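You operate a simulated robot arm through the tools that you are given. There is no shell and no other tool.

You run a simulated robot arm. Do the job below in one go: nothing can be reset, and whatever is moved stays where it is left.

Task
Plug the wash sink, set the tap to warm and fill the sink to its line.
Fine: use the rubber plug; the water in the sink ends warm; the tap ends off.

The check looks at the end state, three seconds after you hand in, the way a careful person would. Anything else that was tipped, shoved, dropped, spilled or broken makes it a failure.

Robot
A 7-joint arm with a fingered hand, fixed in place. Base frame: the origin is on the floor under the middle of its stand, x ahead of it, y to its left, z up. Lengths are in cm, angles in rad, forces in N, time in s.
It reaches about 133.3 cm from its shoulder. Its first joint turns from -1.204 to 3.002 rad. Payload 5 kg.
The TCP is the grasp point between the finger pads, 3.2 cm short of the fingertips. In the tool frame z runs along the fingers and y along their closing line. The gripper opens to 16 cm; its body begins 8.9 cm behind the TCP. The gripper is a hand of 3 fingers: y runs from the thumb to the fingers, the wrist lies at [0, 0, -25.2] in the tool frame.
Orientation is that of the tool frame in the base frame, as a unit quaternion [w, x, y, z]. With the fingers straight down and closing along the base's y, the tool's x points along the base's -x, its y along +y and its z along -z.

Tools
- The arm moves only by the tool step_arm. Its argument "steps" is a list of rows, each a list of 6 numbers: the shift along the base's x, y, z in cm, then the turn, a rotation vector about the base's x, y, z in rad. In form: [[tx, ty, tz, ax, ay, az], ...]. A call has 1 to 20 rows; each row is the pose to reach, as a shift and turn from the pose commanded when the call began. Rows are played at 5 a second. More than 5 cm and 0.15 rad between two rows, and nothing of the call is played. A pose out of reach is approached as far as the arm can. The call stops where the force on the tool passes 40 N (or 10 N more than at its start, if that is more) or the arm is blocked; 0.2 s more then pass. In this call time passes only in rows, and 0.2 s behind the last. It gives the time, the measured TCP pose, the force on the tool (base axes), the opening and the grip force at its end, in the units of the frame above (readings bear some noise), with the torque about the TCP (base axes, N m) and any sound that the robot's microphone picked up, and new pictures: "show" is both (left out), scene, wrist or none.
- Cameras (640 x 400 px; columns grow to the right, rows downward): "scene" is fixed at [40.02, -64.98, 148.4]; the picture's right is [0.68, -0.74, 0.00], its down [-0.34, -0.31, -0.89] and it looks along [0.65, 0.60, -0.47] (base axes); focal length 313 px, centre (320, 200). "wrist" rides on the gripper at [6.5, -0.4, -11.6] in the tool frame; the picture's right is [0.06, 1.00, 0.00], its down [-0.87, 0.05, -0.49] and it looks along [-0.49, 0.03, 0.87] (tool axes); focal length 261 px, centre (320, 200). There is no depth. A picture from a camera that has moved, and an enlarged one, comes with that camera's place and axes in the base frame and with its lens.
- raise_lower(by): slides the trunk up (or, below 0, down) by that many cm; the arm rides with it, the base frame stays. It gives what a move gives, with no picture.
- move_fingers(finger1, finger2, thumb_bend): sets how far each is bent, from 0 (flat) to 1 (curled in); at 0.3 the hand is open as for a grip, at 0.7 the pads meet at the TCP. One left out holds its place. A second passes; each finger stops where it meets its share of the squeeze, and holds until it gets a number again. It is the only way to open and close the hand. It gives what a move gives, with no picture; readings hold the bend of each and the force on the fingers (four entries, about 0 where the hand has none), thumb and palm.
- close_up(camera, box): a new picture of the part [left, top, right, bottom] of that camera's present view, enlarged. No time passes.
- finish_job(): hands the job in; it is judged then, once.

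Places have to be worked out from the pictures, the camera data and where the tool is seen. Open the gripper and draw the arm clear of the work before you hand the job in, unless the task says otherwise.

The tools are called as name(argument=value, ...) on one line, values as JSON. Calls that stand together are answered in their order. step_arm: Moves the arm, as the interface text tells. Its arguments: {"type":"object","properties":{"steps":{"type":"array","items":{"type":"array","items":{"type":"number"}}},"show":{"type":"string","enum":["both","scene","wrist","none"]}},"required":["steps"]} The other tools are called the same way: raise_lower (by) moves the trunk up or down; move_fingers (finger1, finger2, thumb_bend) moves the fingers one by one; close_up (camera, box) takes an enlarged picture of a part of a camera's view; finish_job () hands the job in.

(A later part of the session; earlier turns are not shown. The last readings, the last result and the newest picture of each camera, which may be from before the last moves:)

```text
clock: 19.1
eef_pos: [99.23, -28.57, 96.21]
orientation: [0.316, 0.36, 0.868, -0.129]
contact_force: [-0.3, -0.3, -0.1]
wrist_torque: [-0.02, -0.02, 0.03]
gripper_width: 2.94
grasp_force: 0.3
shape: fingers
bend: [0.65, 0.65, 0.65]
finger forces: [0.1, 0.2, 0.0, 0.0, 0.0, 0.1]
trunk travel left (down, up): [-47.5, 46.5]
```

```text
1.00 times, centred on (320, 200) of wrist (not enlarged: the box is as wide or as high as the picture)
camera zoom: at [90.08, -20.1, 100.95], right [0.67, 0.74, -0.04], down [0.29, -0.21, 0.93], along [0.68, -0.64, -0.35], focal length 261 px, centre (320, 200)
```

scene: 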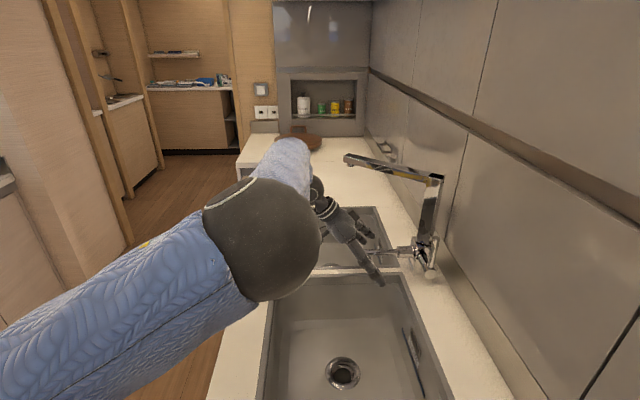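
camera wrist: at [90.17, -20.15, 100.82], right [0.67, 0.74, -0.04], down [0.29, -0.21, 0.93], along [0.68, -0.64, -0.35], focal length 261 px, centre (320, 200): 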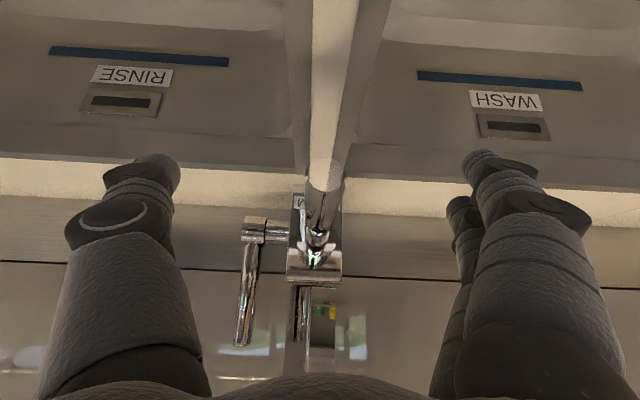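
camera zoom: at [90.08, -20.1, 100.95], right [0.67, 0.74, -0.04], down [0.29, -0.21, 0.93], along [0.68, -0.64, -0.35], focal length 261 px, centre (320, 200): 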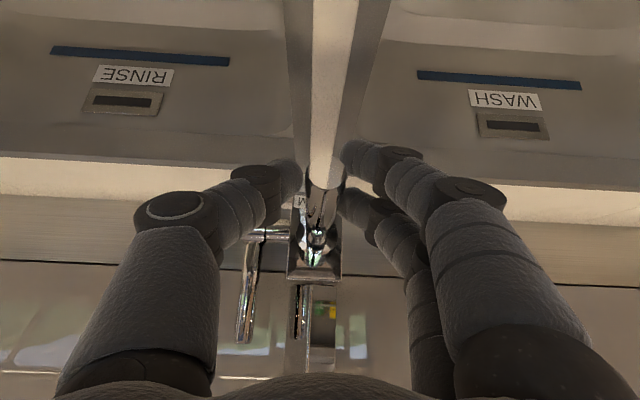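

The rod lies between the pads with some play. I close to a grip and then test small motions.

move_fingers(finger1=0.72, finger2=0.72, thumb_bend=0.72)

step_arm(steps=[[0, 0, 0.4, 0, 0, 0], [0, 0, 0.8, 0, 0, 0]])

```text
clock: 20.1
eef_pos: [99.26, -28.59, 96.3]
orientation: [0.315, 0.36, 0.868, -0.13]
contact_force: [4.5, -1.8, -2.1]
wrist_torque: [0.01, -0.02, 0.08]
gripper_width: 0.96
grasp_force: 5.3
shape: fingers
bend: [0.72, 0.68, 0.7]
finger forces: [0.0, 6.7, 0.1, 0.1, 4.1, 0.0]
trunk travel left (down, up): [-47.5, 46.5]
```

```text
clock: 20.6
eef_pos: [99.1, -28.57, 97.2]
orientation: [0.315, 0.36, 0.868, -0.13]
contact_force: [3.8, -0.2, -1.7]
wrist_torque: [0.05, 0.05, 0.07]
gripper_width: 0.86
grasp_force: 4.4
shape: fingers
bend: [0.72, 0.69, 0.71]
finger forces: [0.0, 5.5, 0.0, 0.1, 3.0, 0.0]
trunk travel left (down, up): [-47.5, 46.5]
camera wrist: at [90.1, -20.04, 101.8], right [0.67, 0.74, -0.04], down [0.29, -0.21, 0.93], along [0.68, -0.64, -0.35], focal length 261 px, centre (320, 200)
```

scene: 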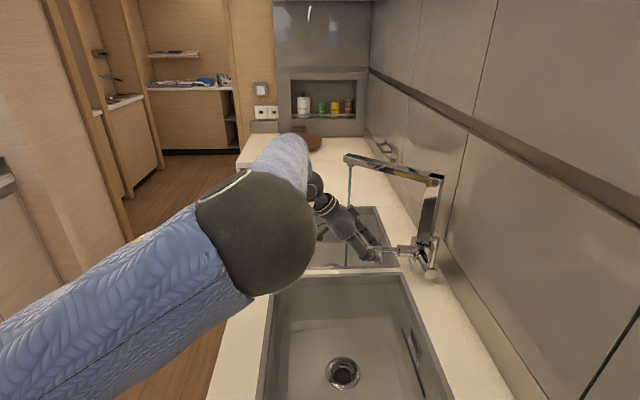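
wrist: 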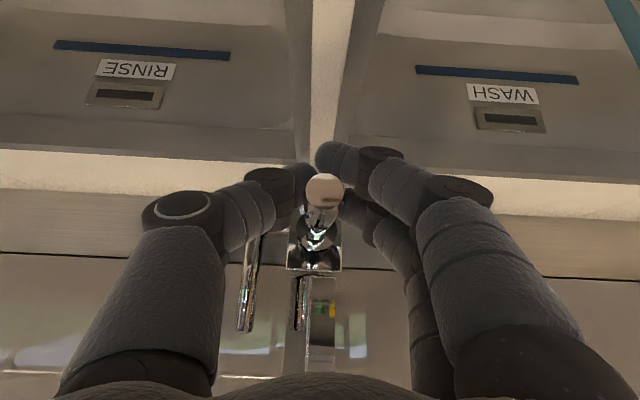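

Lifting the rod slightly opened the tap: a stream now falls into the wash basin. I zoom in on the stream's colour and the tap.

close_up(camera="scene", box=[320, 145, 450, 285])

close_up(camera="wrist", box=[230, 150, 400, 350])

close_up(camera="wrist", box=[540, 0, 640, 100])

```text
2.86 times, centred on (385, 215) of scene
camera zoom: at [40.02, -64.98, 148.4], right [0.68, -0.74, 0.0], down [-0.34, -0.31, -0.89], along [0.65, 0.6, -0.47], focal length 894 px, centre (134, 157)
```

zoom: 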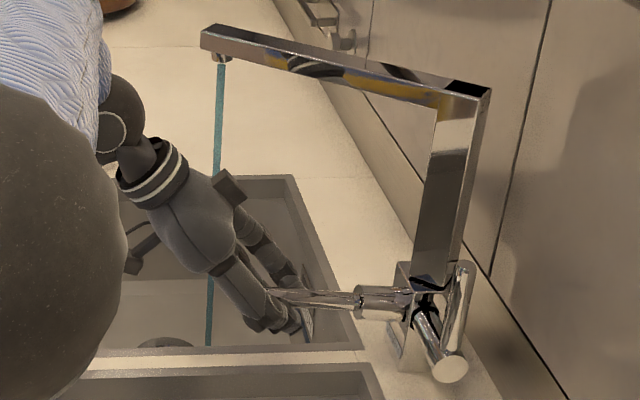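

```text
2.00 times, centred on (315, 250) of wrist
camera zoom: at [90.1, -20.04, 101.8], right [0.67, 0.74, -0.04], down [0.29, -0.21, 0.93], along [0.68, -0.64, -0.35], focal length 521 px, centre (330, 100)
```

zoom: 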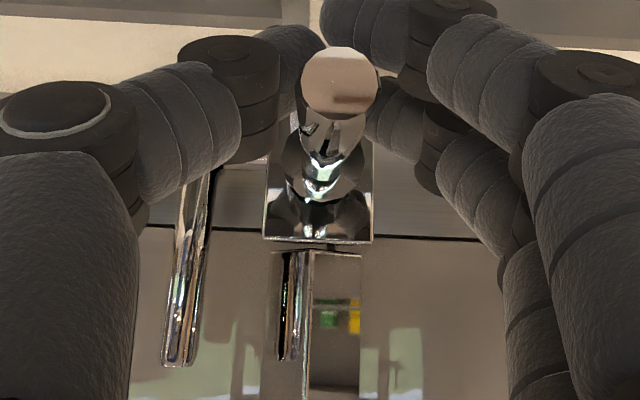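

```text
4.00 times, centred on (590, 50) of wrist
camera zoom: at [90.1, -20.04, 101.8], right [0.67, 0.74, -0.04], down [0.29, -0.21, 0.93], along [0.68, -0.64, -0.35], focal length 1043 px, centre (-760, 800)
```

zoom: 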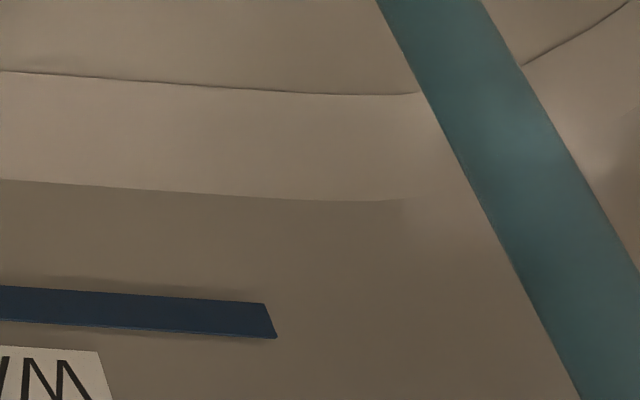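

The stream is teal with the present setting, so the rod's lift is the flow. I now test a small sideways motion of the rod to see whether it changes temperature.

step_arm(steps=[[0.3, 0.3, 0, 0, 0, 0], [0.6, 0.6, 0, 0, 0, 0], [0.9, 0.9, 0, 0, 0, 0]])

close_up(camera="scene", box=[320, 145, 450, 285])

```text
clock: 21.4
eef_pos: [99.83, -27.81, 97.2]
orientation: [0.315, 0.361, 0.868, -0.131]
contact_force: [-13.4, -8.7, -1.9]
wrist_torque: [0.03, 0.01, -0.1]
gripper_width: 1.43
grasp_force: 8.1
shape: fingers
bend: [0.72, 0.71, 0.69]
finger forces: [0.0, 1.4, 0.1, 0.0, 14.8, 0.0]
trunk travel left (down, up): [-47.5, 46.5]
camera wrist: at [90.79, -19.26, 101.91], right [0.67, 0.74, -0.04], down [0.29, -0.21, 0.93], along [0.68, -0.64, -0.35], focal length 261 px, centre (320, 200)
```

scene: 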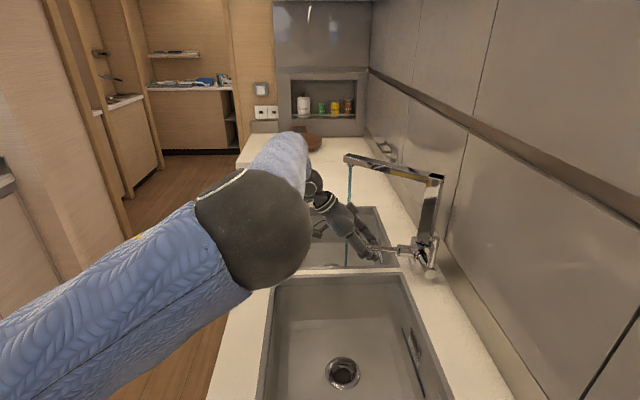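
wrist: 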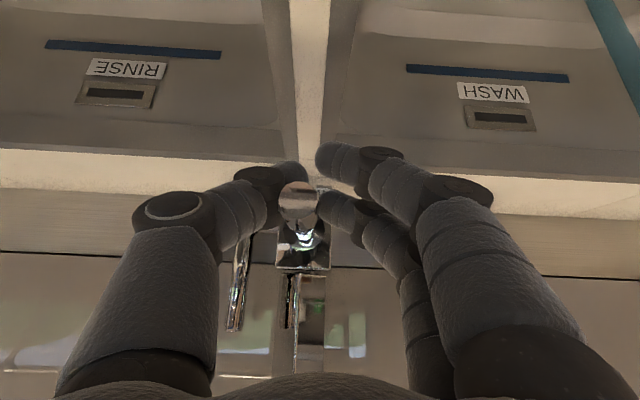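

```text
2.86 times, centred on (385, 215) of scene
camera zoom: at [40.02, -64.98, 148.4], right [0.68, -0.74, 0.0], down [-0.34, -0.31, -0.89], along [0.65, 0.6, -0.47], focal length 894 px, centre (134, 157)
```

zoom: 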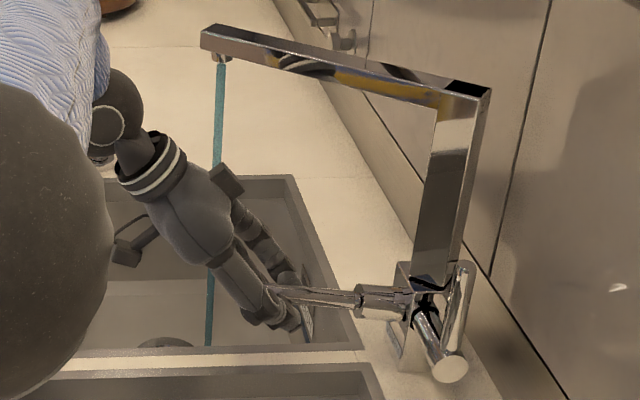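

The rod resists sideways (about 16 N), so it only lifts; temperature must be on the side lever. I move back and press the rod down to shut the flow.

step_arm(steps=[[-0.4, -0.4, 0, 0, 0, 0], [-0.7, -0.7, 0, 0, 0, 0], [-0.7, -0.7, -0.4, 0, 0, 0], [-0.7, -0.7, -0.9, 0, 0, 0], [-0.7, -0.7, -1.2, 0, 0, 0]])

close_up(camera="scene", box=[320, 145, 450, 285])

```text
clock: 22.6
eef_pos: [99.27, -28.2, 96.04]
orientation: [0.316, 0.361, 0.868, -0.131]
contact_force: [0.6, -0.1, -0.1]
wrist_torque: [0.0, 0.04, 0.03]
gripper_width: 0.65
grasp_force: 0.1
shape: fingers
bend: [0.72, 0.72, 0.72]
finger forces: [0.0, 0.0, 0.0, 0.0, 0.0, 0.0]
trunk travel left (down, up): [-47.5, 46.5]
camera wrist: at [90.22, -19.78, 100.67], right [0.67, 0.74, -0.04], down [0.29, -0.21, 0.93], along [0.68, -0.64, -0.35], focal length 261 px, centre (320, 200)
```

scene: 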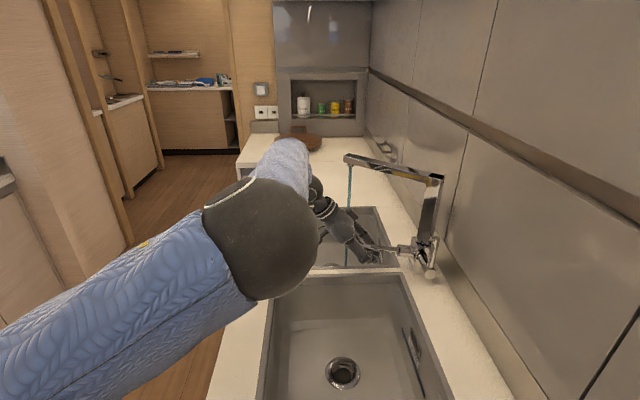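
wrist: 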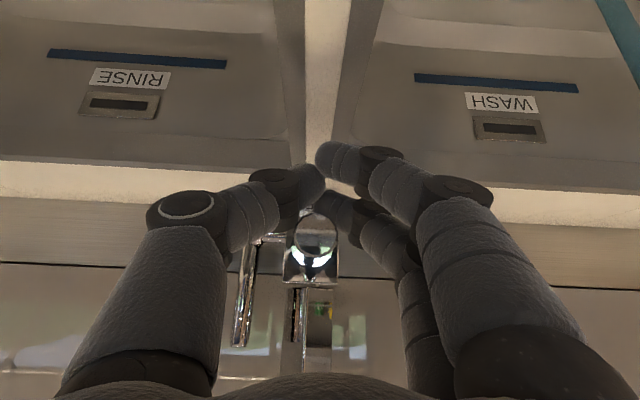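

```text
2.86 times, centred on (385, 215) of scene
camera zoom: at [40.02, -64.98, 148.4], right [0.68, -0.74, 0.0], down [-0.34, -0.31, -0.89], along [0.65, 0.6, -0.47], focal length 894 px, centre (134, 157)
```

zoom: 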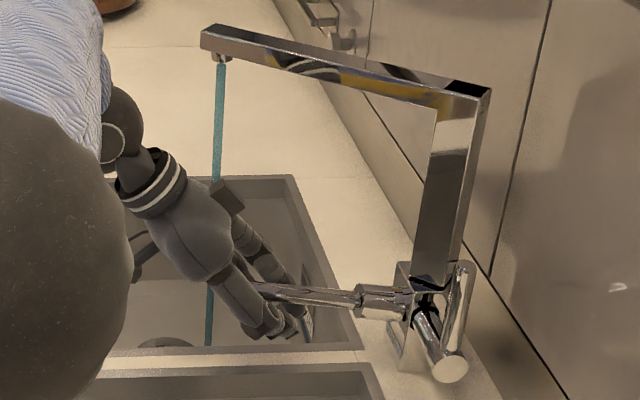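

The rod slipped out upward and stays slightly raised, so the water keeps running into the open drain, which is harmless for now. I open the fingers and back away, then look at the side lever's effect on the stream.

move_fingers(finger1=0.3, finger2=0.3, thumb_bend=0.3)

step_arm(steps=[[-1, 1, 1.7, 0, 0, 0], [-2, 2, 3.4, 0, 0, 0], [-4, 3.5, 5.5, 0, 0, 0], [-6.5, 5.5, 8, 0, 0, 0], [-9, 7.5, 10.5, 0, 0, 0]])

```text
clock: 23.6
eef_pos: [99.26, -28.33, 96.1]
orientation: [0.315, 0.36, 0.868, -0.13]
contact_force: [-0.1, 0.7, -0.8]
wrist_torque: [0.02, -0.03, 0.02]
gripper_width: 16.73
grasp_force: 0.0
shape: fingers
bend: [0.3, 0.3, 0.3]
finger forces: [0.1, 0.1, 0.0, 0.0, 0.0, 0.0]
trunk travel left (down, up): [-47.5, 46.5]
```

```text
clock: 24.9
eef_pos: [90.23, -20.64, 106.48]
orientation: [0.316, 0.361, 0.868, -0.131]
contact_force: [-0.4, 0.2, 0.6]
wrist_torque: [-0.01, -0.01, -0.01]
gripper_width: 16.76
grasp_force: 0.1
shape: fingers
bend: [0.3, 0.3, 0.3]
finger forces: [0.0, 0.1, 0.1, 0.1, 0.0, 0.0]
trunk travel left (down, up): [-47.5, 46.5]
camera wrist: at [81.06, -12.15, 111.21], right [0.67, 0.74, -0.04], down [0.28, -0.21, 0.94], along [0.68, -0.64, -0.35], focal length 261 px, centre (320, 200)
```

scene: 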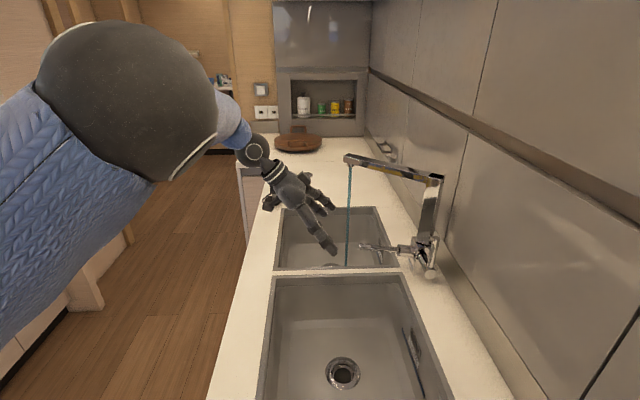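
wrist: 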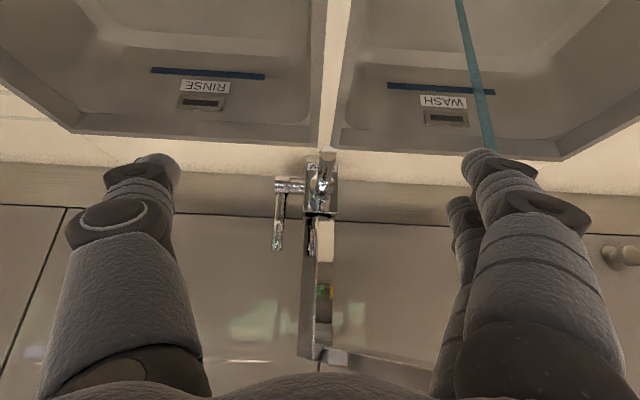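

The rod stays raised and the stream runs into the open drain. I enlarge the tap to read the label now that the rod is out of its way.

close_up(camera="wrist", box=[295, 140, 345, 225])

close_up(camera="scene", box=[345, 225, 445, 285])

close_up(camera="scene", box=[320, 145, 400, 280])

```text
4.71 times, centred on (320, 182) of wrist
camera zoom: at [81.06, -12.15, 111.21], right [0.67, 0.74, -0.04], down [0.28, -0.21, 0.94], along [0.68, -0.64, -0.35], focal length 1227 px, centre (320, 282)
```

zoom: 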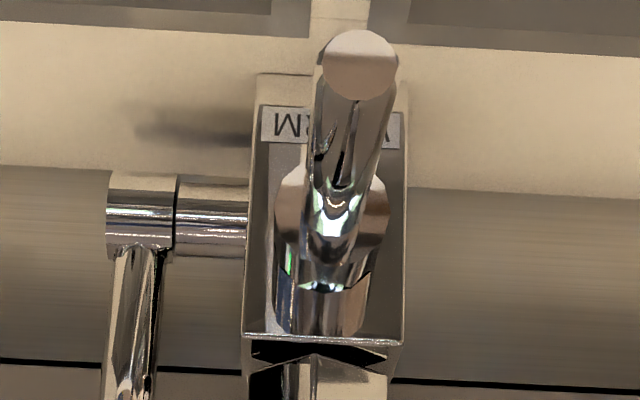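

```text
6.40 times, centred on (395, 255) of scene
camera zoom: at [40.02, -64.98, 148.4], right [0.68, -0.74, 0.0], down [-0.34, -0.31, -0.89], along [0.65, 0.6, -0.47], focal length 2003 px, centre (-160, -152)
```

zoom: 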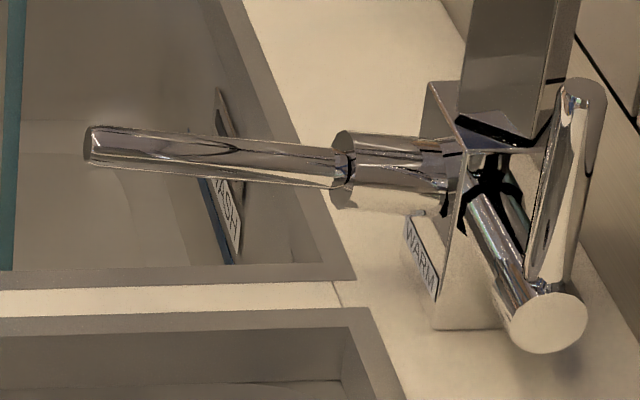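

```text
2.96 times, centred on (360, 212) of scene
camera zoom: at [40.02, -64.98, 148.4], right [0.68, -0.74, 0.0], down [-0.34, -0.31, -0.89], along [0.65, 0.6, -0.47], focal length 927 px, centre (202, 163)
```

zoom: 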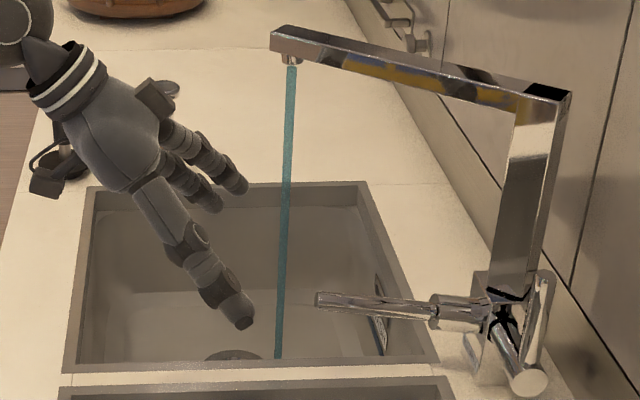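

The whole front handle lifts about a pivot; the label reads WARM. I now go over to the side lever at (105, -43), turning to yaw 0 with the hand more level, staying high above the rod.

step_arm(steps=[[-0.5, -3, 0.5, -0.011, -0.027, 0.112], [-1, -6, 1, -0.023, -0.055, 0.224], [-1.5, -9.5, 1, -0.034, -0.082, 0.336], [-1.5, -13, 1, -0.046, -0.11, 0.449], [-1, -16.5, 0.5, -0.057, -0.137, 0.561], [-0.5, -20, 0, -0.069, -0.165, 0.673], [0, -22.7, 0, -0.08, -0.192, 0.785]])

```text
clock: 26.4
eef_pos: [90.26, -43.56, 106.59]
orientation: [0.435, -0.001, 0.9, 0.001]
contact_force: [-0.1, -0.2, 0.0]
wrist_torque: [0.06, -0.06, 0.01]
gripper_width: 16.79
grasp_force: 0.2
shape: fingers
bend: [0.3, 0.3, 0.3]
finger forces: [0.1, 0.1, 0.1, 0.0, 0.0, 0.0]
trunk travel left (down, up): [-47.5, 46.5]
camera wrist: at [77.14, -44.04, 108.6], right [-0.04, 1.0, -0.05], down [0.15, 0.05, 0.99], along [0.99, 0.03, -0.16], focal length 261 px, centre (320, 200)
```

scene: 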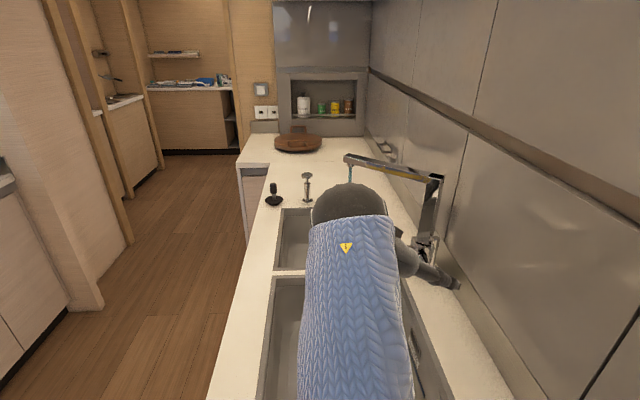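
wrist: 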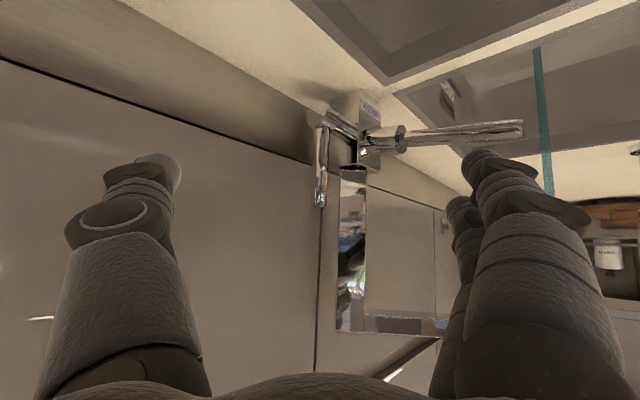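

The wrist camera now sees the tap from the right-front. I enlarge it to look at the side lever and the right face.

close_up(camera="wrist", box=[290, 80, 420, 220])

close_up(camera="wrist", box=[300, 85, 400, 185])

```text
2.86 times, centred on (355, 150) of wrist
camera zoom: at [77.14, -44.04, 108.6], right [-0.04, 1.0, -0.05], down [0.15, 0.05, 0.99], along [0.99, 0.03, -0.16], focal length 745 px, centre (220, 343)
```

zoom: 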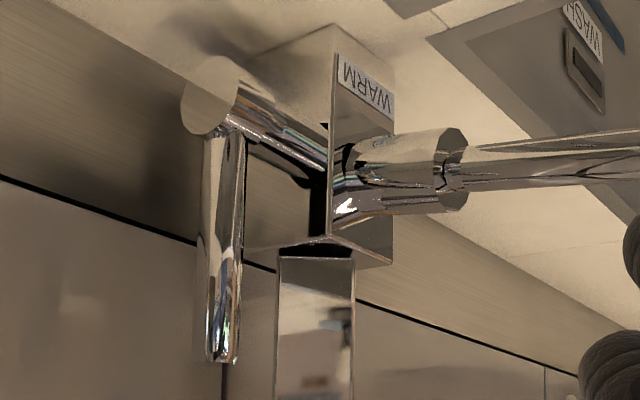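

```text
4.00 times, centred on (350, 135) of wrist
camera zoom: at [77.14, -44.04, 108.6], right [-0.04, 1.0, -0.05], down [0.15, 0.05, 0.99], along [0.99, 0.03, -0.16], focal length 1043 px, centre (200, 460)
```

zoom: 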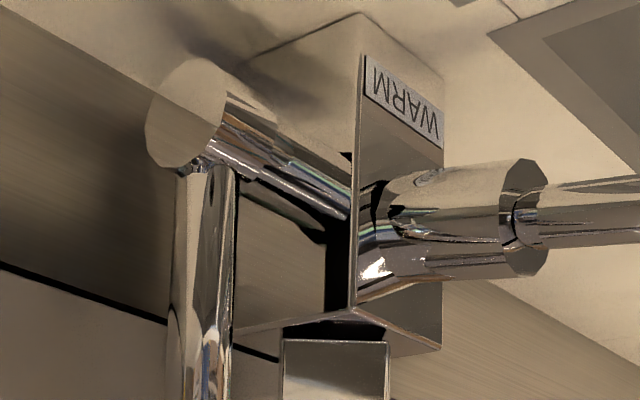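

No label on the right face; only WARM on the front. The lever top is confirmed at about (105.1, -43.2, 104.7). I half-close the fingers and move in so the lever's upper part sits between thumb and fingers.

move_fingers(finger1=0.58, finger2=0.58, thumb_bend=0.58)

step_arm(steps=[[3, 0.1, -0.5, 0, 0, 0], [6, 0.2, -1.2, 0, 0, 0], [8, 0.3, -1.8, 0, 0, 0], [9.5, 0.35, -2.4, 0, 0, 0]])

```text
clock: 27.4
eef_pos: [90.26, -43.38, 106.52]
orientation: [0.434, -0.001, 0.901, 0.001]
contact_force: [-0.6, -0.4, -0.1]
wrist_torque: [-0.01, -0.01, -0.03]
gripper_width: 5.99
grasp_force: 0.0
shape: fingers
bend: [0.57, 0.57, 0.57]
finger forces: [0.1, 0.1, 0.0, 0.0, 0.1, 0.1]
trunk travel left (down, up): [-47.5, 46.5]
```

```text
clock: 28.4
eef_pos: [99.66, -43.08, 103.9]
orientation: [0.435, 0.0, 0.901, 0.001]
contact_force: [-0.2, -0.1, -0.5]
wrist_torque: [-0.02, -0.04, -0.01]
gripper_width: 5.97
grasp_force: 0.0
shape: fingers
bend: [0.57, 0.57, 0.57]
finger forces: [0.0, 0.1, 0.0, 0.1, 0.0, 0.0]
trunk travel left (down, up): [-47.5, 46.5]
camera wrist: at [86.59, -43.61, 106.11], right [-0.04, 1.0, -0.05], down [0.16, 0.05, 0.99], along [0.99, 0.03, -0.16], focal length 261 px, centre (320, 200)
```

scene: 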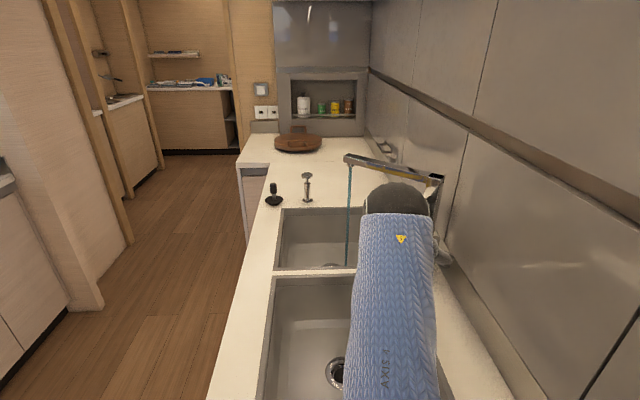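
wrist: 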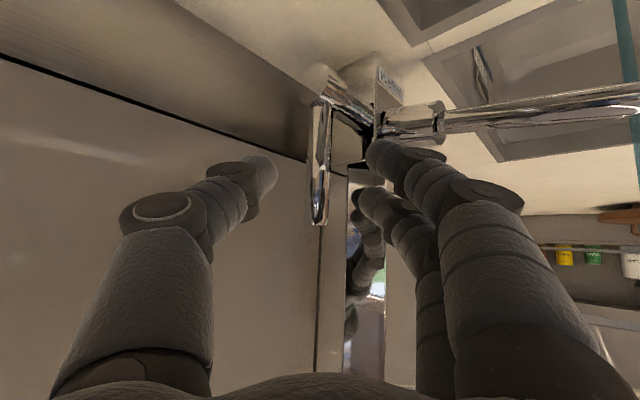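

The lever stands between thumb and fingers. I advance the last 3 cm.

step_arm(steps=[[1.2, 0, 0, 0, 0, 0], [2.3, 0, 0, 0, 0, 0], [3.3, 0, 0, 0, 0, 0]], show="wrist")

```text
clock: 29.2
eef_pos: [103.15, -43.3, 104.01]
orientation: [0.435, -0.001, 0.9, 0.001]
contact_force: [-0.4, 0.0, -0.4]
wrist_torque: [0.0, 0.01, 0.0]
gripper_width: 6.01
grasp_force: 0.0
shape: fingers
bend: [0.57, 0.57, 0.57]
finger forces: [0.0, 0.0, 0.0, 0.0, 0.0, 0.0]
trunk travel left (down, up): [-47.5, 46.5]
camera wrist: at [90.01, -43.65, 106.15], right [-0.04, 1.0, -0.05], down [0.16, 0.05, 0.99], along [0.99, 0.03, -0.16], focal length 261 px, centre (320, 200)
```

wrist: 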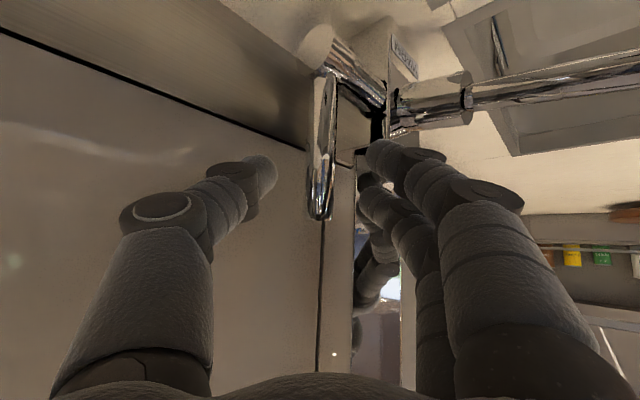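

Now I close on the lever so that I can move it gently either way.

move_fingers(finger1=0.72, finger2=0.72, thumb_bend=0.72)

close_up(camera="wrist", box=[200, 50, 480, 330])

```text
clock: 30.2
eef_pos: [103.05, -43.11, 104.04]
orientation: [0.434, 0.0, 0.901, 0.001]
contact_force: [2.0, -0.5, -1.0]
wrist_torque: [-0.02, 0.07, 0.02]
gripper_width: 2.23
grasp_force: 12.1
shape: fingers
bend: [0.7, 0.68, 0.68]
finger forces: [4.9, 7.4, 0.1, 0.0, 12.1, 0.0]
trunk travel left (down, up): [-47.5, 46.5]
```

```text
1.43 times, centred on (340, 190) of wrist
camera zoom: at [90.01, -43.61, 106.16], right [-0.04, 1.0, -0.05], down [0.16, 0.05, 0.99], along [0.99, 0.03, -0.16], focal length 372 px, centre (291, 214)
```

zoom: 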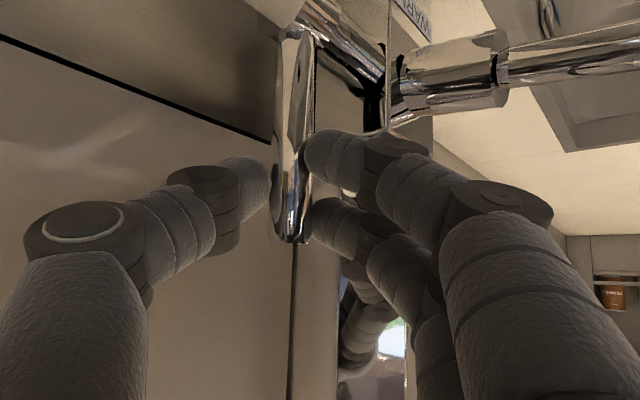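

The lever is gripped (12 N). I pull it gently toward the front, along (-0.7, 0.7).

step_arm(steps=[[-0.3, 0.3, 0, 0, 0, 0], [-0.6, 0.6, 0, 0, 0, 0], [-0.9, 0.9, -0.1, 0, 0, 0]])

close_up(camera="scene", box=[320, 145, 400, 280])

```text
clock: 31.1
eef_pos: [102.21, -42.28, 104.04]
orientation: [0.435, 0.0, 0.901, 0.0]
contact_force: [3.0, -0.9, 1.8]
wrist_torque: [-0.2, -0.05, 0.04]
gripper_width: 2.03
grasp_force: 11.2
shape: fingers
bend: [0.71, 0.68, 0.68]
finger forces: [3.0, 7.7, 0.0, 0.1, 11.1, 0.0]
trunk travel left (down, up): [-47.5, 46.5]
camera wrist: at [89.07, -42.76, 106.06], right [-0.04, 1.0, -0.05], down [0.16, 0.05, 0.99], along [0.99, 0.03, -0.16], focal length 261 px, centre (320, 200)
```

scene: 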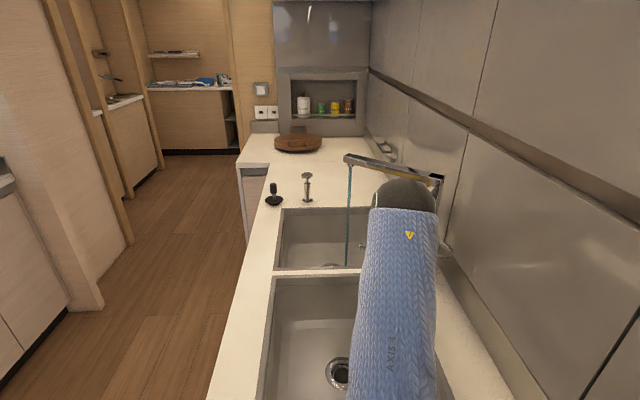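
wrist: 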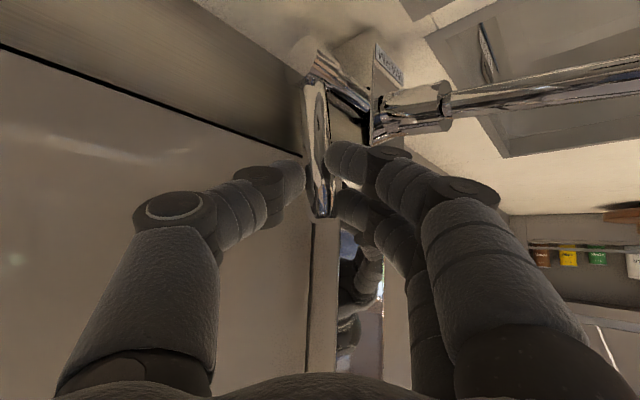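

```text
2.96 times, centred on (360, 212) of scene
camera zoom: at [40.02, -64.98, 148.4], right [0.68, -0.74, 0.0], down [-0.34, -0.31, -0.89], along [0.65, 0.6, -0.47], focal length 927 px, centre (202, 163)
```

zoom: 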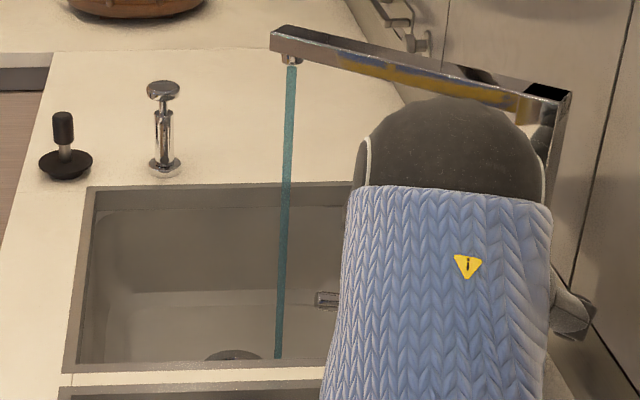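

The lever follows with little force (about 3 N) while the stream is still teal. I pull it further forward along its arc and watch the colour.

step_arm(steps=[[-0.4, 0.4, -0.1, 0, 0, 0], [-0.8, 0.8, -0.3, 0, 0, 0], [-1.2, 1.2, -0.5, 0, 0, 0], [-1.6, 1.6, -0.8, 0, 0, 0]])

close_up(camera="scene", box=[320, 145, 400, 280])

```text
clock: 32.0
eef_pos: [100.5, -40.69, 103.23]
orientation: [0.434, 0.0, 0.901, 0.001]
contact_force: [-1.8, -4.0, 5.5]
wrist_torque: [-0.4, -0.12, -0.06]
gripper_width: 1.76
grasp_force: 13.0
shape: fingers
bend: [0.71, 0.68, 0.69]
finger forces: [2.1, 7.9, 0.0, 0.0, 17.2, 0.1]
trunk travel left (down, up): [-47.5, 46.5]
camera wrist: at [87.47, -41.14, 105.36], right [-0.04, 1.0, -0.05], down [0.15, 0.05, 0.99], along [0.99, 0.03, -0.16], focal length 261 px, centre (320, 200)
```

scene: 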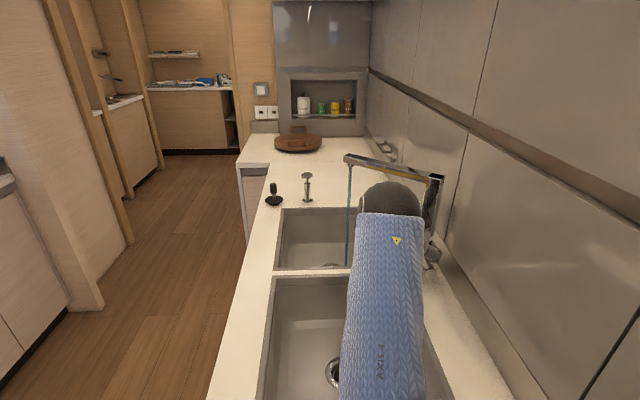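
wrist: 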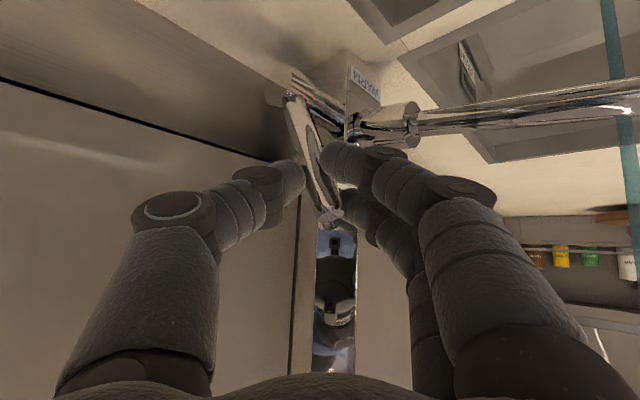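

```text
2.96 times, centred on (360, 212) of scene
camera zoom: at [40.02, -64.98, 148.4], right [0.68, -0.74, 0.0], down [-0.34, -0.31, -0.89], along [0.65, 0.6, -0.47], focal length 927 px, centre (202, 163)
```

zoom: 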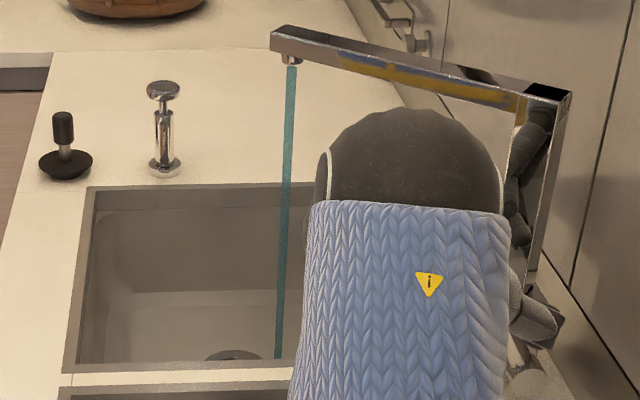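

The lever is tilting forward, about 30 degrees now, and the stream is still teal. I continue along the arc.

step_arm(steps=[[-0.35, 0.35, -0.35, 0, 0, 0], [-0.7, 0.7, -0.7, 0, 0, 0], [-1.02, 1.02, -1.1, 0, 0, 0], [-1.3, 1.3, -1.6, 0, 0, 0], [-1.6, 1.6, -2.1, 0, 0, 0], [-1.81, 1.81, -2.56, 0, 0, 0]])

close_up(camera="scene", box=[320, 145, 450, 280])

```text
clock: 33.5
eef_pos: [98.75, -38.97, 100.99]
orientation: [0.437, 0.0, 0.9, 0.001]
contact_force: [1.2, -11.3, 20.1]
wrist_torque: [-0.61, -0.45, -0.44]
gripper_width: 1.77
grasp_force: 21.2
shape: fingers
bend: [0.71, 0.68, 0.7]
finger forces: [4.6, 11.6, 0.0, 0.1, 26.0, 0.0]
trunk travel left (down, up): [-47.5, 46.5]
camera wrist: at [85.57, -39.38, 102.98], right [-0.04, 1.0, -0.05], down [0.15, 0.05, 0.99], along [0.99, 0.03, -0.15], focal length 261 px, centre (320, 200)
```

scene: 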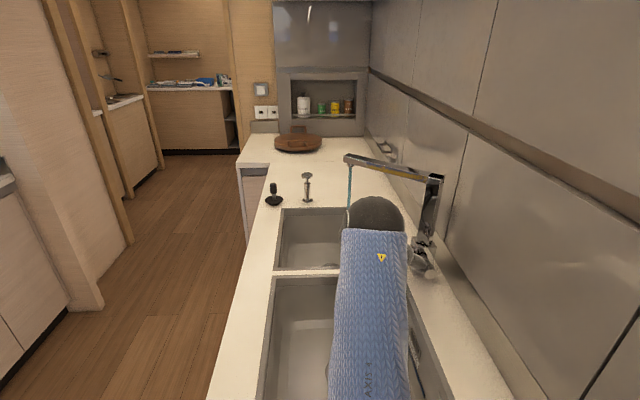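
wrist: 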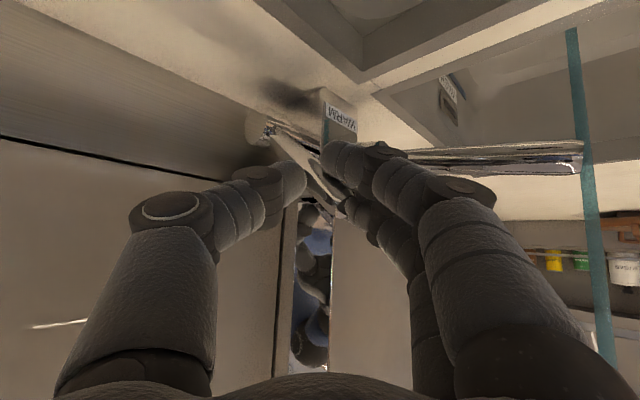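

```text
2.96 times, centred on (385, 212) of scene
camera zoom: at [40.02, -64.98, 148.4], right [0.68, -0.74, 0.0], down [-0.34, -0.31, -0.89], along [0.65, 0.6, -0.47], focal length 927 px, centre (127, 163)
```

zoom: 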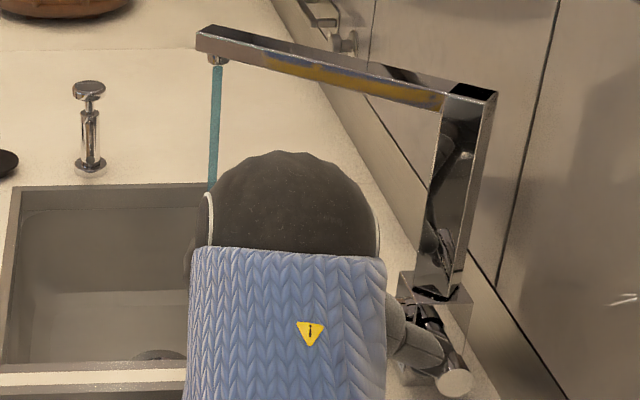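

The force has risen to about 23 N, so the lever may be near a stop or twisting in my grip. I look closely.

close_up(camera="wrist", box=[220, 70, 420, 270])

close_up(camera="wrist", box=[540, 20, 640, 200])

```text
2.00 times, centred on (320, 170) of wrist
camera zoom: at [85.57, -39.38, 102.98], right [-0.04, 1.0, -0.05], down [0.15, 0.05, 0.99], along [0.99, 0.03, -0.15], focal length 521 px, centre (320, 260)
```

zoom: 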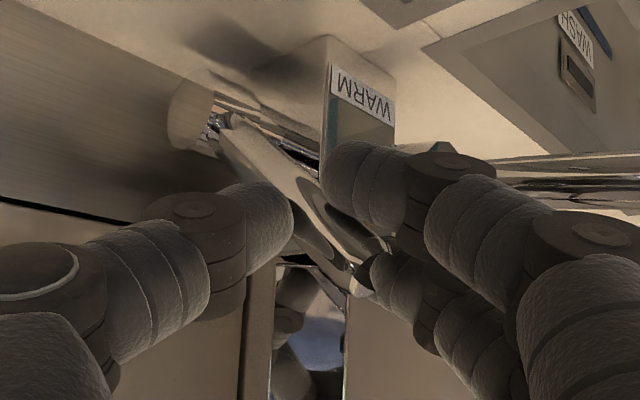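

```text
2.22 times, centred on (590, 110) of wrist
camera zoom: at [85.57, -39.38, 102.98], right [-0.04, 1.0, -0.05], down [0.15, 0.05, 0.99], along [0.99, 0.03, -0.15], focal length 579 px, centre (-280, 400)
```

zoom: 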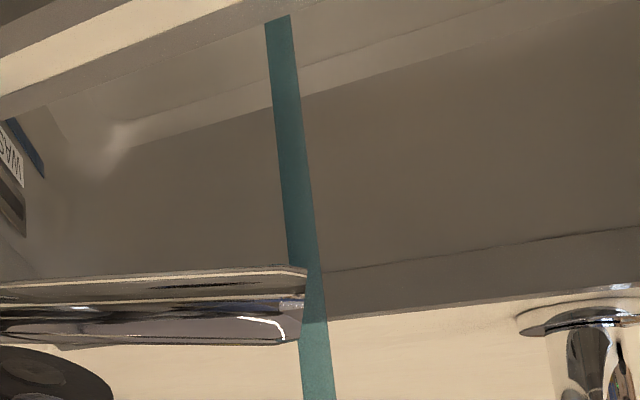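

The lever is tilted forward roughly 50 degrees and the stream is still teal. I relax the grip slightly to release the strain and see where the lever rests.

move_fingers(finger1=0.6, finger2=0.6, thumb_bend=0.6)

close_up(camera="wrist", box=[180, 50, 460, 290])

close_up(camera="scene", box=[320, 145, 450, 290])

```text
clock: 34.5
eef_pos: [98.8, -38.85, 100.48]
orientation: [0.435, 0.0, 0.901, 0.001]
contact_force: [-1.1, 0.3, -0.9]
wrist_torque: [0.01, 0.0, -0.02]
gripper_width: 4.74
grasp_force: 0.1
shape: fingers
bend: [0.6, 0.6, 0.6]
finger forces: [0.0, 0.0, 0.0, 0.1, 0.1, 0.1]
trunk travel left (down, up): [-47.5, 46.5]
```

```text
1.67 times, centred on (320, 170) of wrist
camera zoom: at [85.69, -39.29, 102.64], right [-0.04, 1.0, -0.05], down [0.16, 0.05, 0.99], along [0.99, 0.03, -0.16], focal length 434 px, centre (320, 250)
```

zoom: 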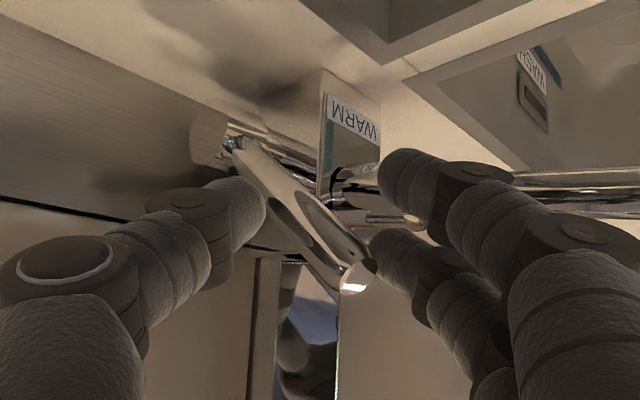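

```text
2.76 times, centred on (385, 218) of scene
camera zoom: at [40.02, -64.98, 148.4], right [0.68, -0.74, 0.0], down [-0.34, -0.31, -0.89], along [0.65, 0.6, -0.47], focal length 864 px, centre (141, 152)
```

zoom: 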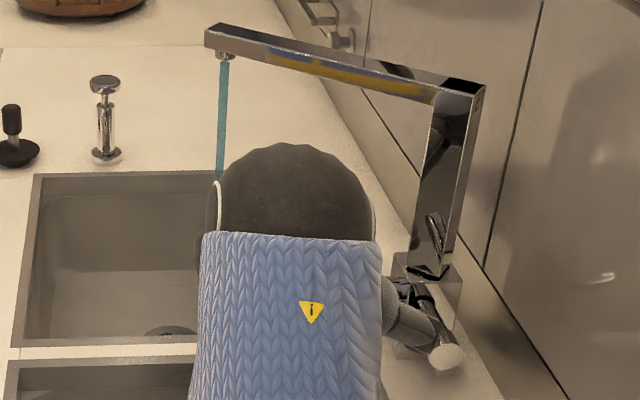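

The lever rests at about 51 degrees forward. I compare the stream colour again at high zoom.

close_up(camera="scene", box=[340, 160, 360, 190])

close_up(camera="wrist", box=[560, 20, 640, 120])

```text
13.33 times, centred on (350, 175) of scene
camera zoom: at [40.02, -64.98, 148.4], right [0.68, -0.74, 0.0], down [-0.34, -0.31, -0.89], along [0.65, 0.6, -0.47], focal length 4173 px, centre (-80, 533)
```

zoom: 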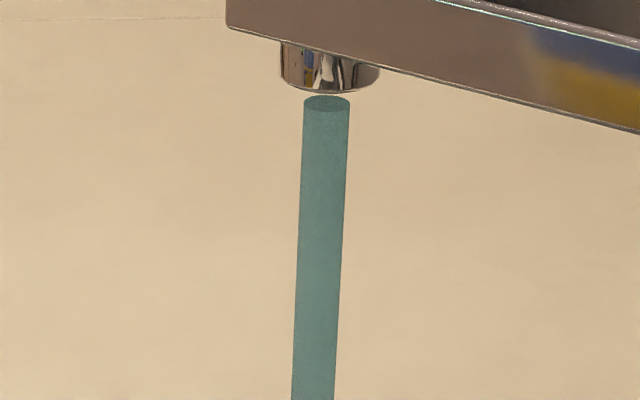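

```text
4.00 times, centred on (600, 70) of wrist
camera zoom: at [85.69, -39.29, 102.64], right [-0.04, 1.0, -0.05], down [0.16, 0.05, 0.99], along [0.99, 0.03, -0.16], focal length 1043 px, centre (-800, 720)
```

zoom: 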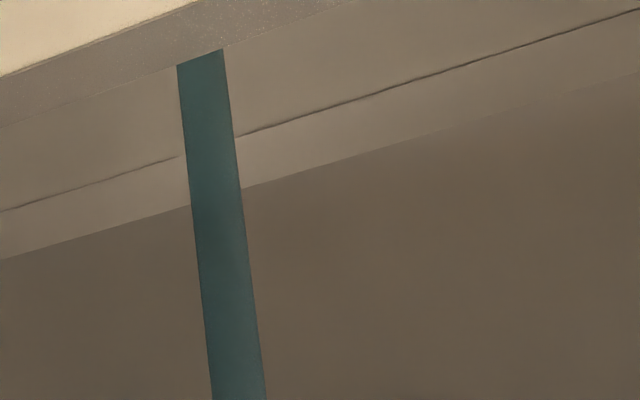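

The stream looks slightly greener than before, which suggests the forward tilt is warming it. I back out, close the fingers, and press the lever further down from above.

step_arm(steps=[[-1.6, 0, 1.3, 0, 0, 0], [-3.2, 0, 2.6, 0, 0, 0], [-4.7, 0, 4.2, 0, 0, 0], [-4.7, 0, 6, 0, 0, 0]], show="wrist")

move_fingers(finger1=0.72, finger2=0.72, thumb_bend=0.72)

close_up(camera="wrist", box=[180, 50, 460, 290])

```text
clock: 35.5
eef_pos: [94.06, -38.76, 106.62]
orientation: [0.435, -0.001, 0.9, 0.001]
contact_force: [0.4, 0.6, 0.9]
wrist_torque: [-0.03, 0.03, -0.02]
gripper_width: 4.77
grasp_force: 0.0
shape: fingers
bend: [0.6, 0.6, 0.6]
finger forces: [0.0, 0.0, 0.0, 0.1, 0.0, 0.0]
trunk travel left (down, up): [-47.5, 46.5]
camera wrist: at [80.9, -39.11, 108.67], right [-0.04, 1.0, -0.05], down [0.16, 0.05, 0.99], along [0.99, 0.03, -0.16], focal length 261 px, centre (320, 200)
```

wrist: 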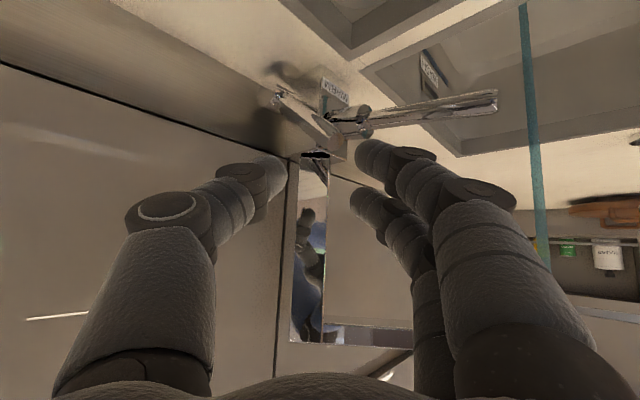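

```text
clock: 36.5
eef_pos: [94.05, -38.81, 106.48]
orientation: [0.434, 0.0, 0.901, 0.001]
contact_force: [-0.1, -0.9, 0.4]
wrist_torque: [0.06, 0.01, -0.03]
gripper_width: 0.68
grasp_force: 0.2
shape: fingers
bend: [0.72, 0.72, 0.72]
finger forces: [0.0, 0.0, 0.0, 0.0, 0.0, 0.1]
trunk travel left (down, up): [-47.5, 46.5]
```

```text
1.67 times, centred on (320, 170) of wrist
camera zoom: at [80.94, -39.15, 108.6], right [-0.04, 1.0, -0.05], down [0.16, 0.05, 0.99], along [0.99, 0.03, -0.16], focal length 434 px, centre (320, 250)
```

zoom: 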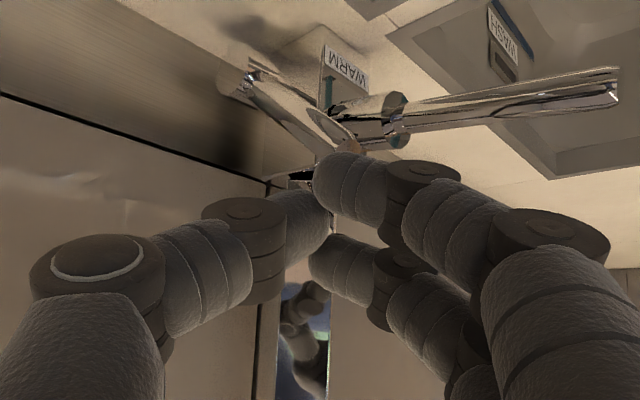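

The fingers are closed above the lever tip (about (99.5, -37.9, 100.7)). I press it down in small steps.

step_arm(steps=[[2, 0.2, -0.5, 0, 0, 0], [4, 0.3, -1, 0, 0, 0], [4, 0.3, -2, 0, 0, 0], [4, 0.3, -3, 0, 0, 0], [3.8, 0.5, -3.7, 0, 0, 0], [3.6, 0.7, -4.4, 0, 0, 0], [3.4, 0.9, -5.1, 0, 0, 0]])

close_up(camera="scene", box=[340, 160, 360, 190])

```text
clock: 37.8
eef_pos: [97.48, -38.08, 103.68]
orientation: [0.441, -0.001, 0.897, 0.004]
contact_force: [-18.0, 7.1, 21.7]
wrist_torque: [0.34, 0.24, 0.17]
gripper_width: 0.91
grasp_force: 15.9
shape: fingers
bend: [0.74, 0.72, 0.72]
finger forces: [23.5, 0.1, 0.0, 0.0, 8.1, 0.0]
trunk travel left (down, up): [-47.5, 46.5]
stopped in row 6: the force on the tool passed its limit at 42 N (the readings are from after the stop); the commanded pose is now the measured one
camera wrist: at [84.37, -38.52, 105.51], right [-0.04, 1.0, -0.05], down [0.14, 0.05, 0.99], along [0.99, 0.03, -0.14], focal length 261 px, centre (320, 200)
```

scene: 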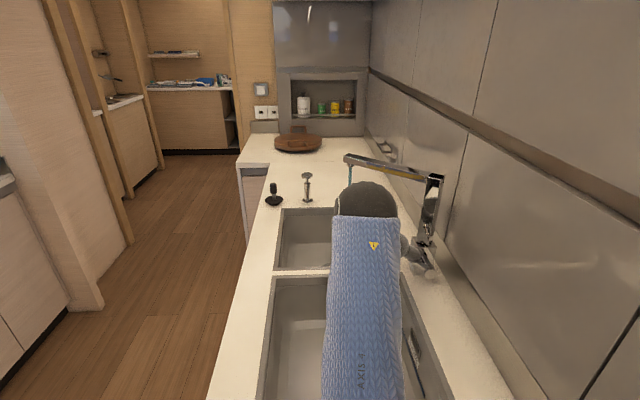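
wrist: 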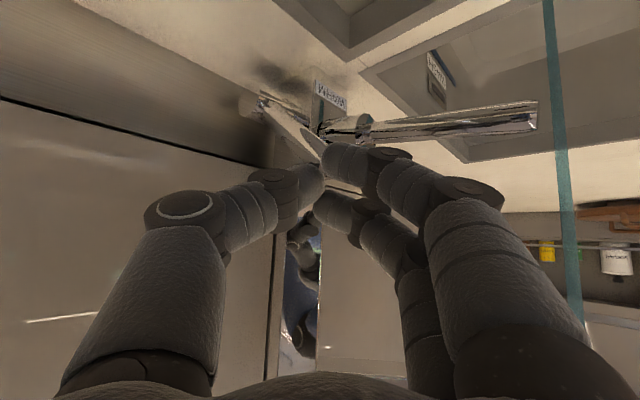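

```text
13.33 times, centred on (350, 175) of scene
camera zoom: at [40.02, -64.98, 148.4], right [0.68, -0.74, 0.0], down [-0.34, -0.31, -0.89], along [0.65, 0.6, -0.47], focal length 4173 px, centre (-80, 533)
```

zoom: 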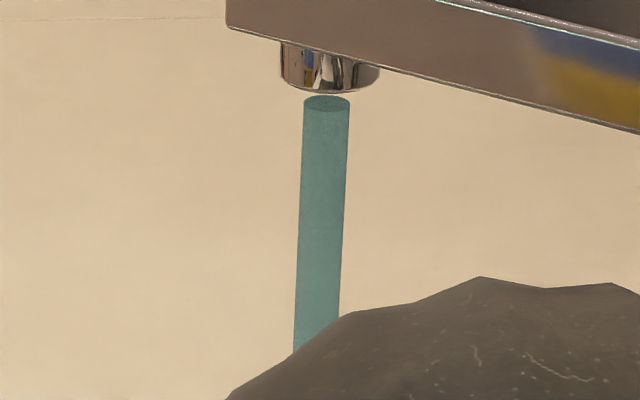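

I was pressing on the lever's end, and the earlier resistance suggests about 52 degrees is its forward stop. I need a colour comparison, so I back out, re-open, and re-grip the lever to swing it the other way.

step_arm(steps=[[-1.5, -0.3, 1.2, 0, 0, 0], [-3.4, -0.7, 2.8, 0, 0, 0]], show="none")

move_fingers(finger1=0.58, finger2=0.58, thumb_bend=0.58)

close_up(camera="wrist", box=[180, 50, 460, 290])

```text
clock: 38.4
eef_pos: [94.32, -38.84, 105.67]
orientation: [0.437, 0.0, 0.899, 0.001]
contact_force: [0.6, -0.3, -0.5]
wrist_torque: [-0.03, -0.04, -0.01]
gripper_width: 0.67
grasp_force: 0.0
shape: fingers
bend: [0.72, 0.72, 0.72]
finger forces: [0.0, 0.0, 0.0, 0.0, 0.0, 0.1]
trunk travel left (down, up): [-47.5, 46.5]
```

```text
clock: 39.4
eef_pos: [94.34, -38.85, 105.7]
orientation: [0.437, 0.001, 0.899, 0.002]
contact_force: [-0.1, -0.2, 0.7]
wrist_torque: [-0.01, 0.0, -0.01]
gripper_width: 5.86
grasp_force: 0.1
shape: fingers
bend: [0.57, 0.57, 0.57]
finger forces: [0.0, 0.0, 0.1, 0.0, 0.1, 0.0]
trunk travel left (down, up): [-47.5, 46.5]
```

```text
1.67 times, centred on (320, 170) of wrist
camera zoom: at [81.25, -39.25, 107.7], right [-0.04, 1.0, -0.05], down [0.15, 0.05, 0.99], along [0.99, 0.03, -0.15], focal length 434 px, centre (320, 250)
```

zoom: 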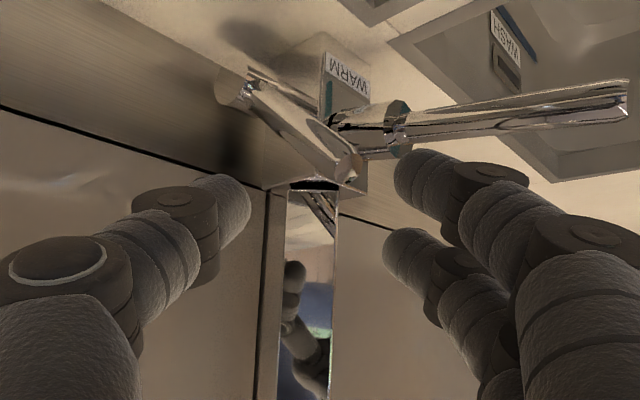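

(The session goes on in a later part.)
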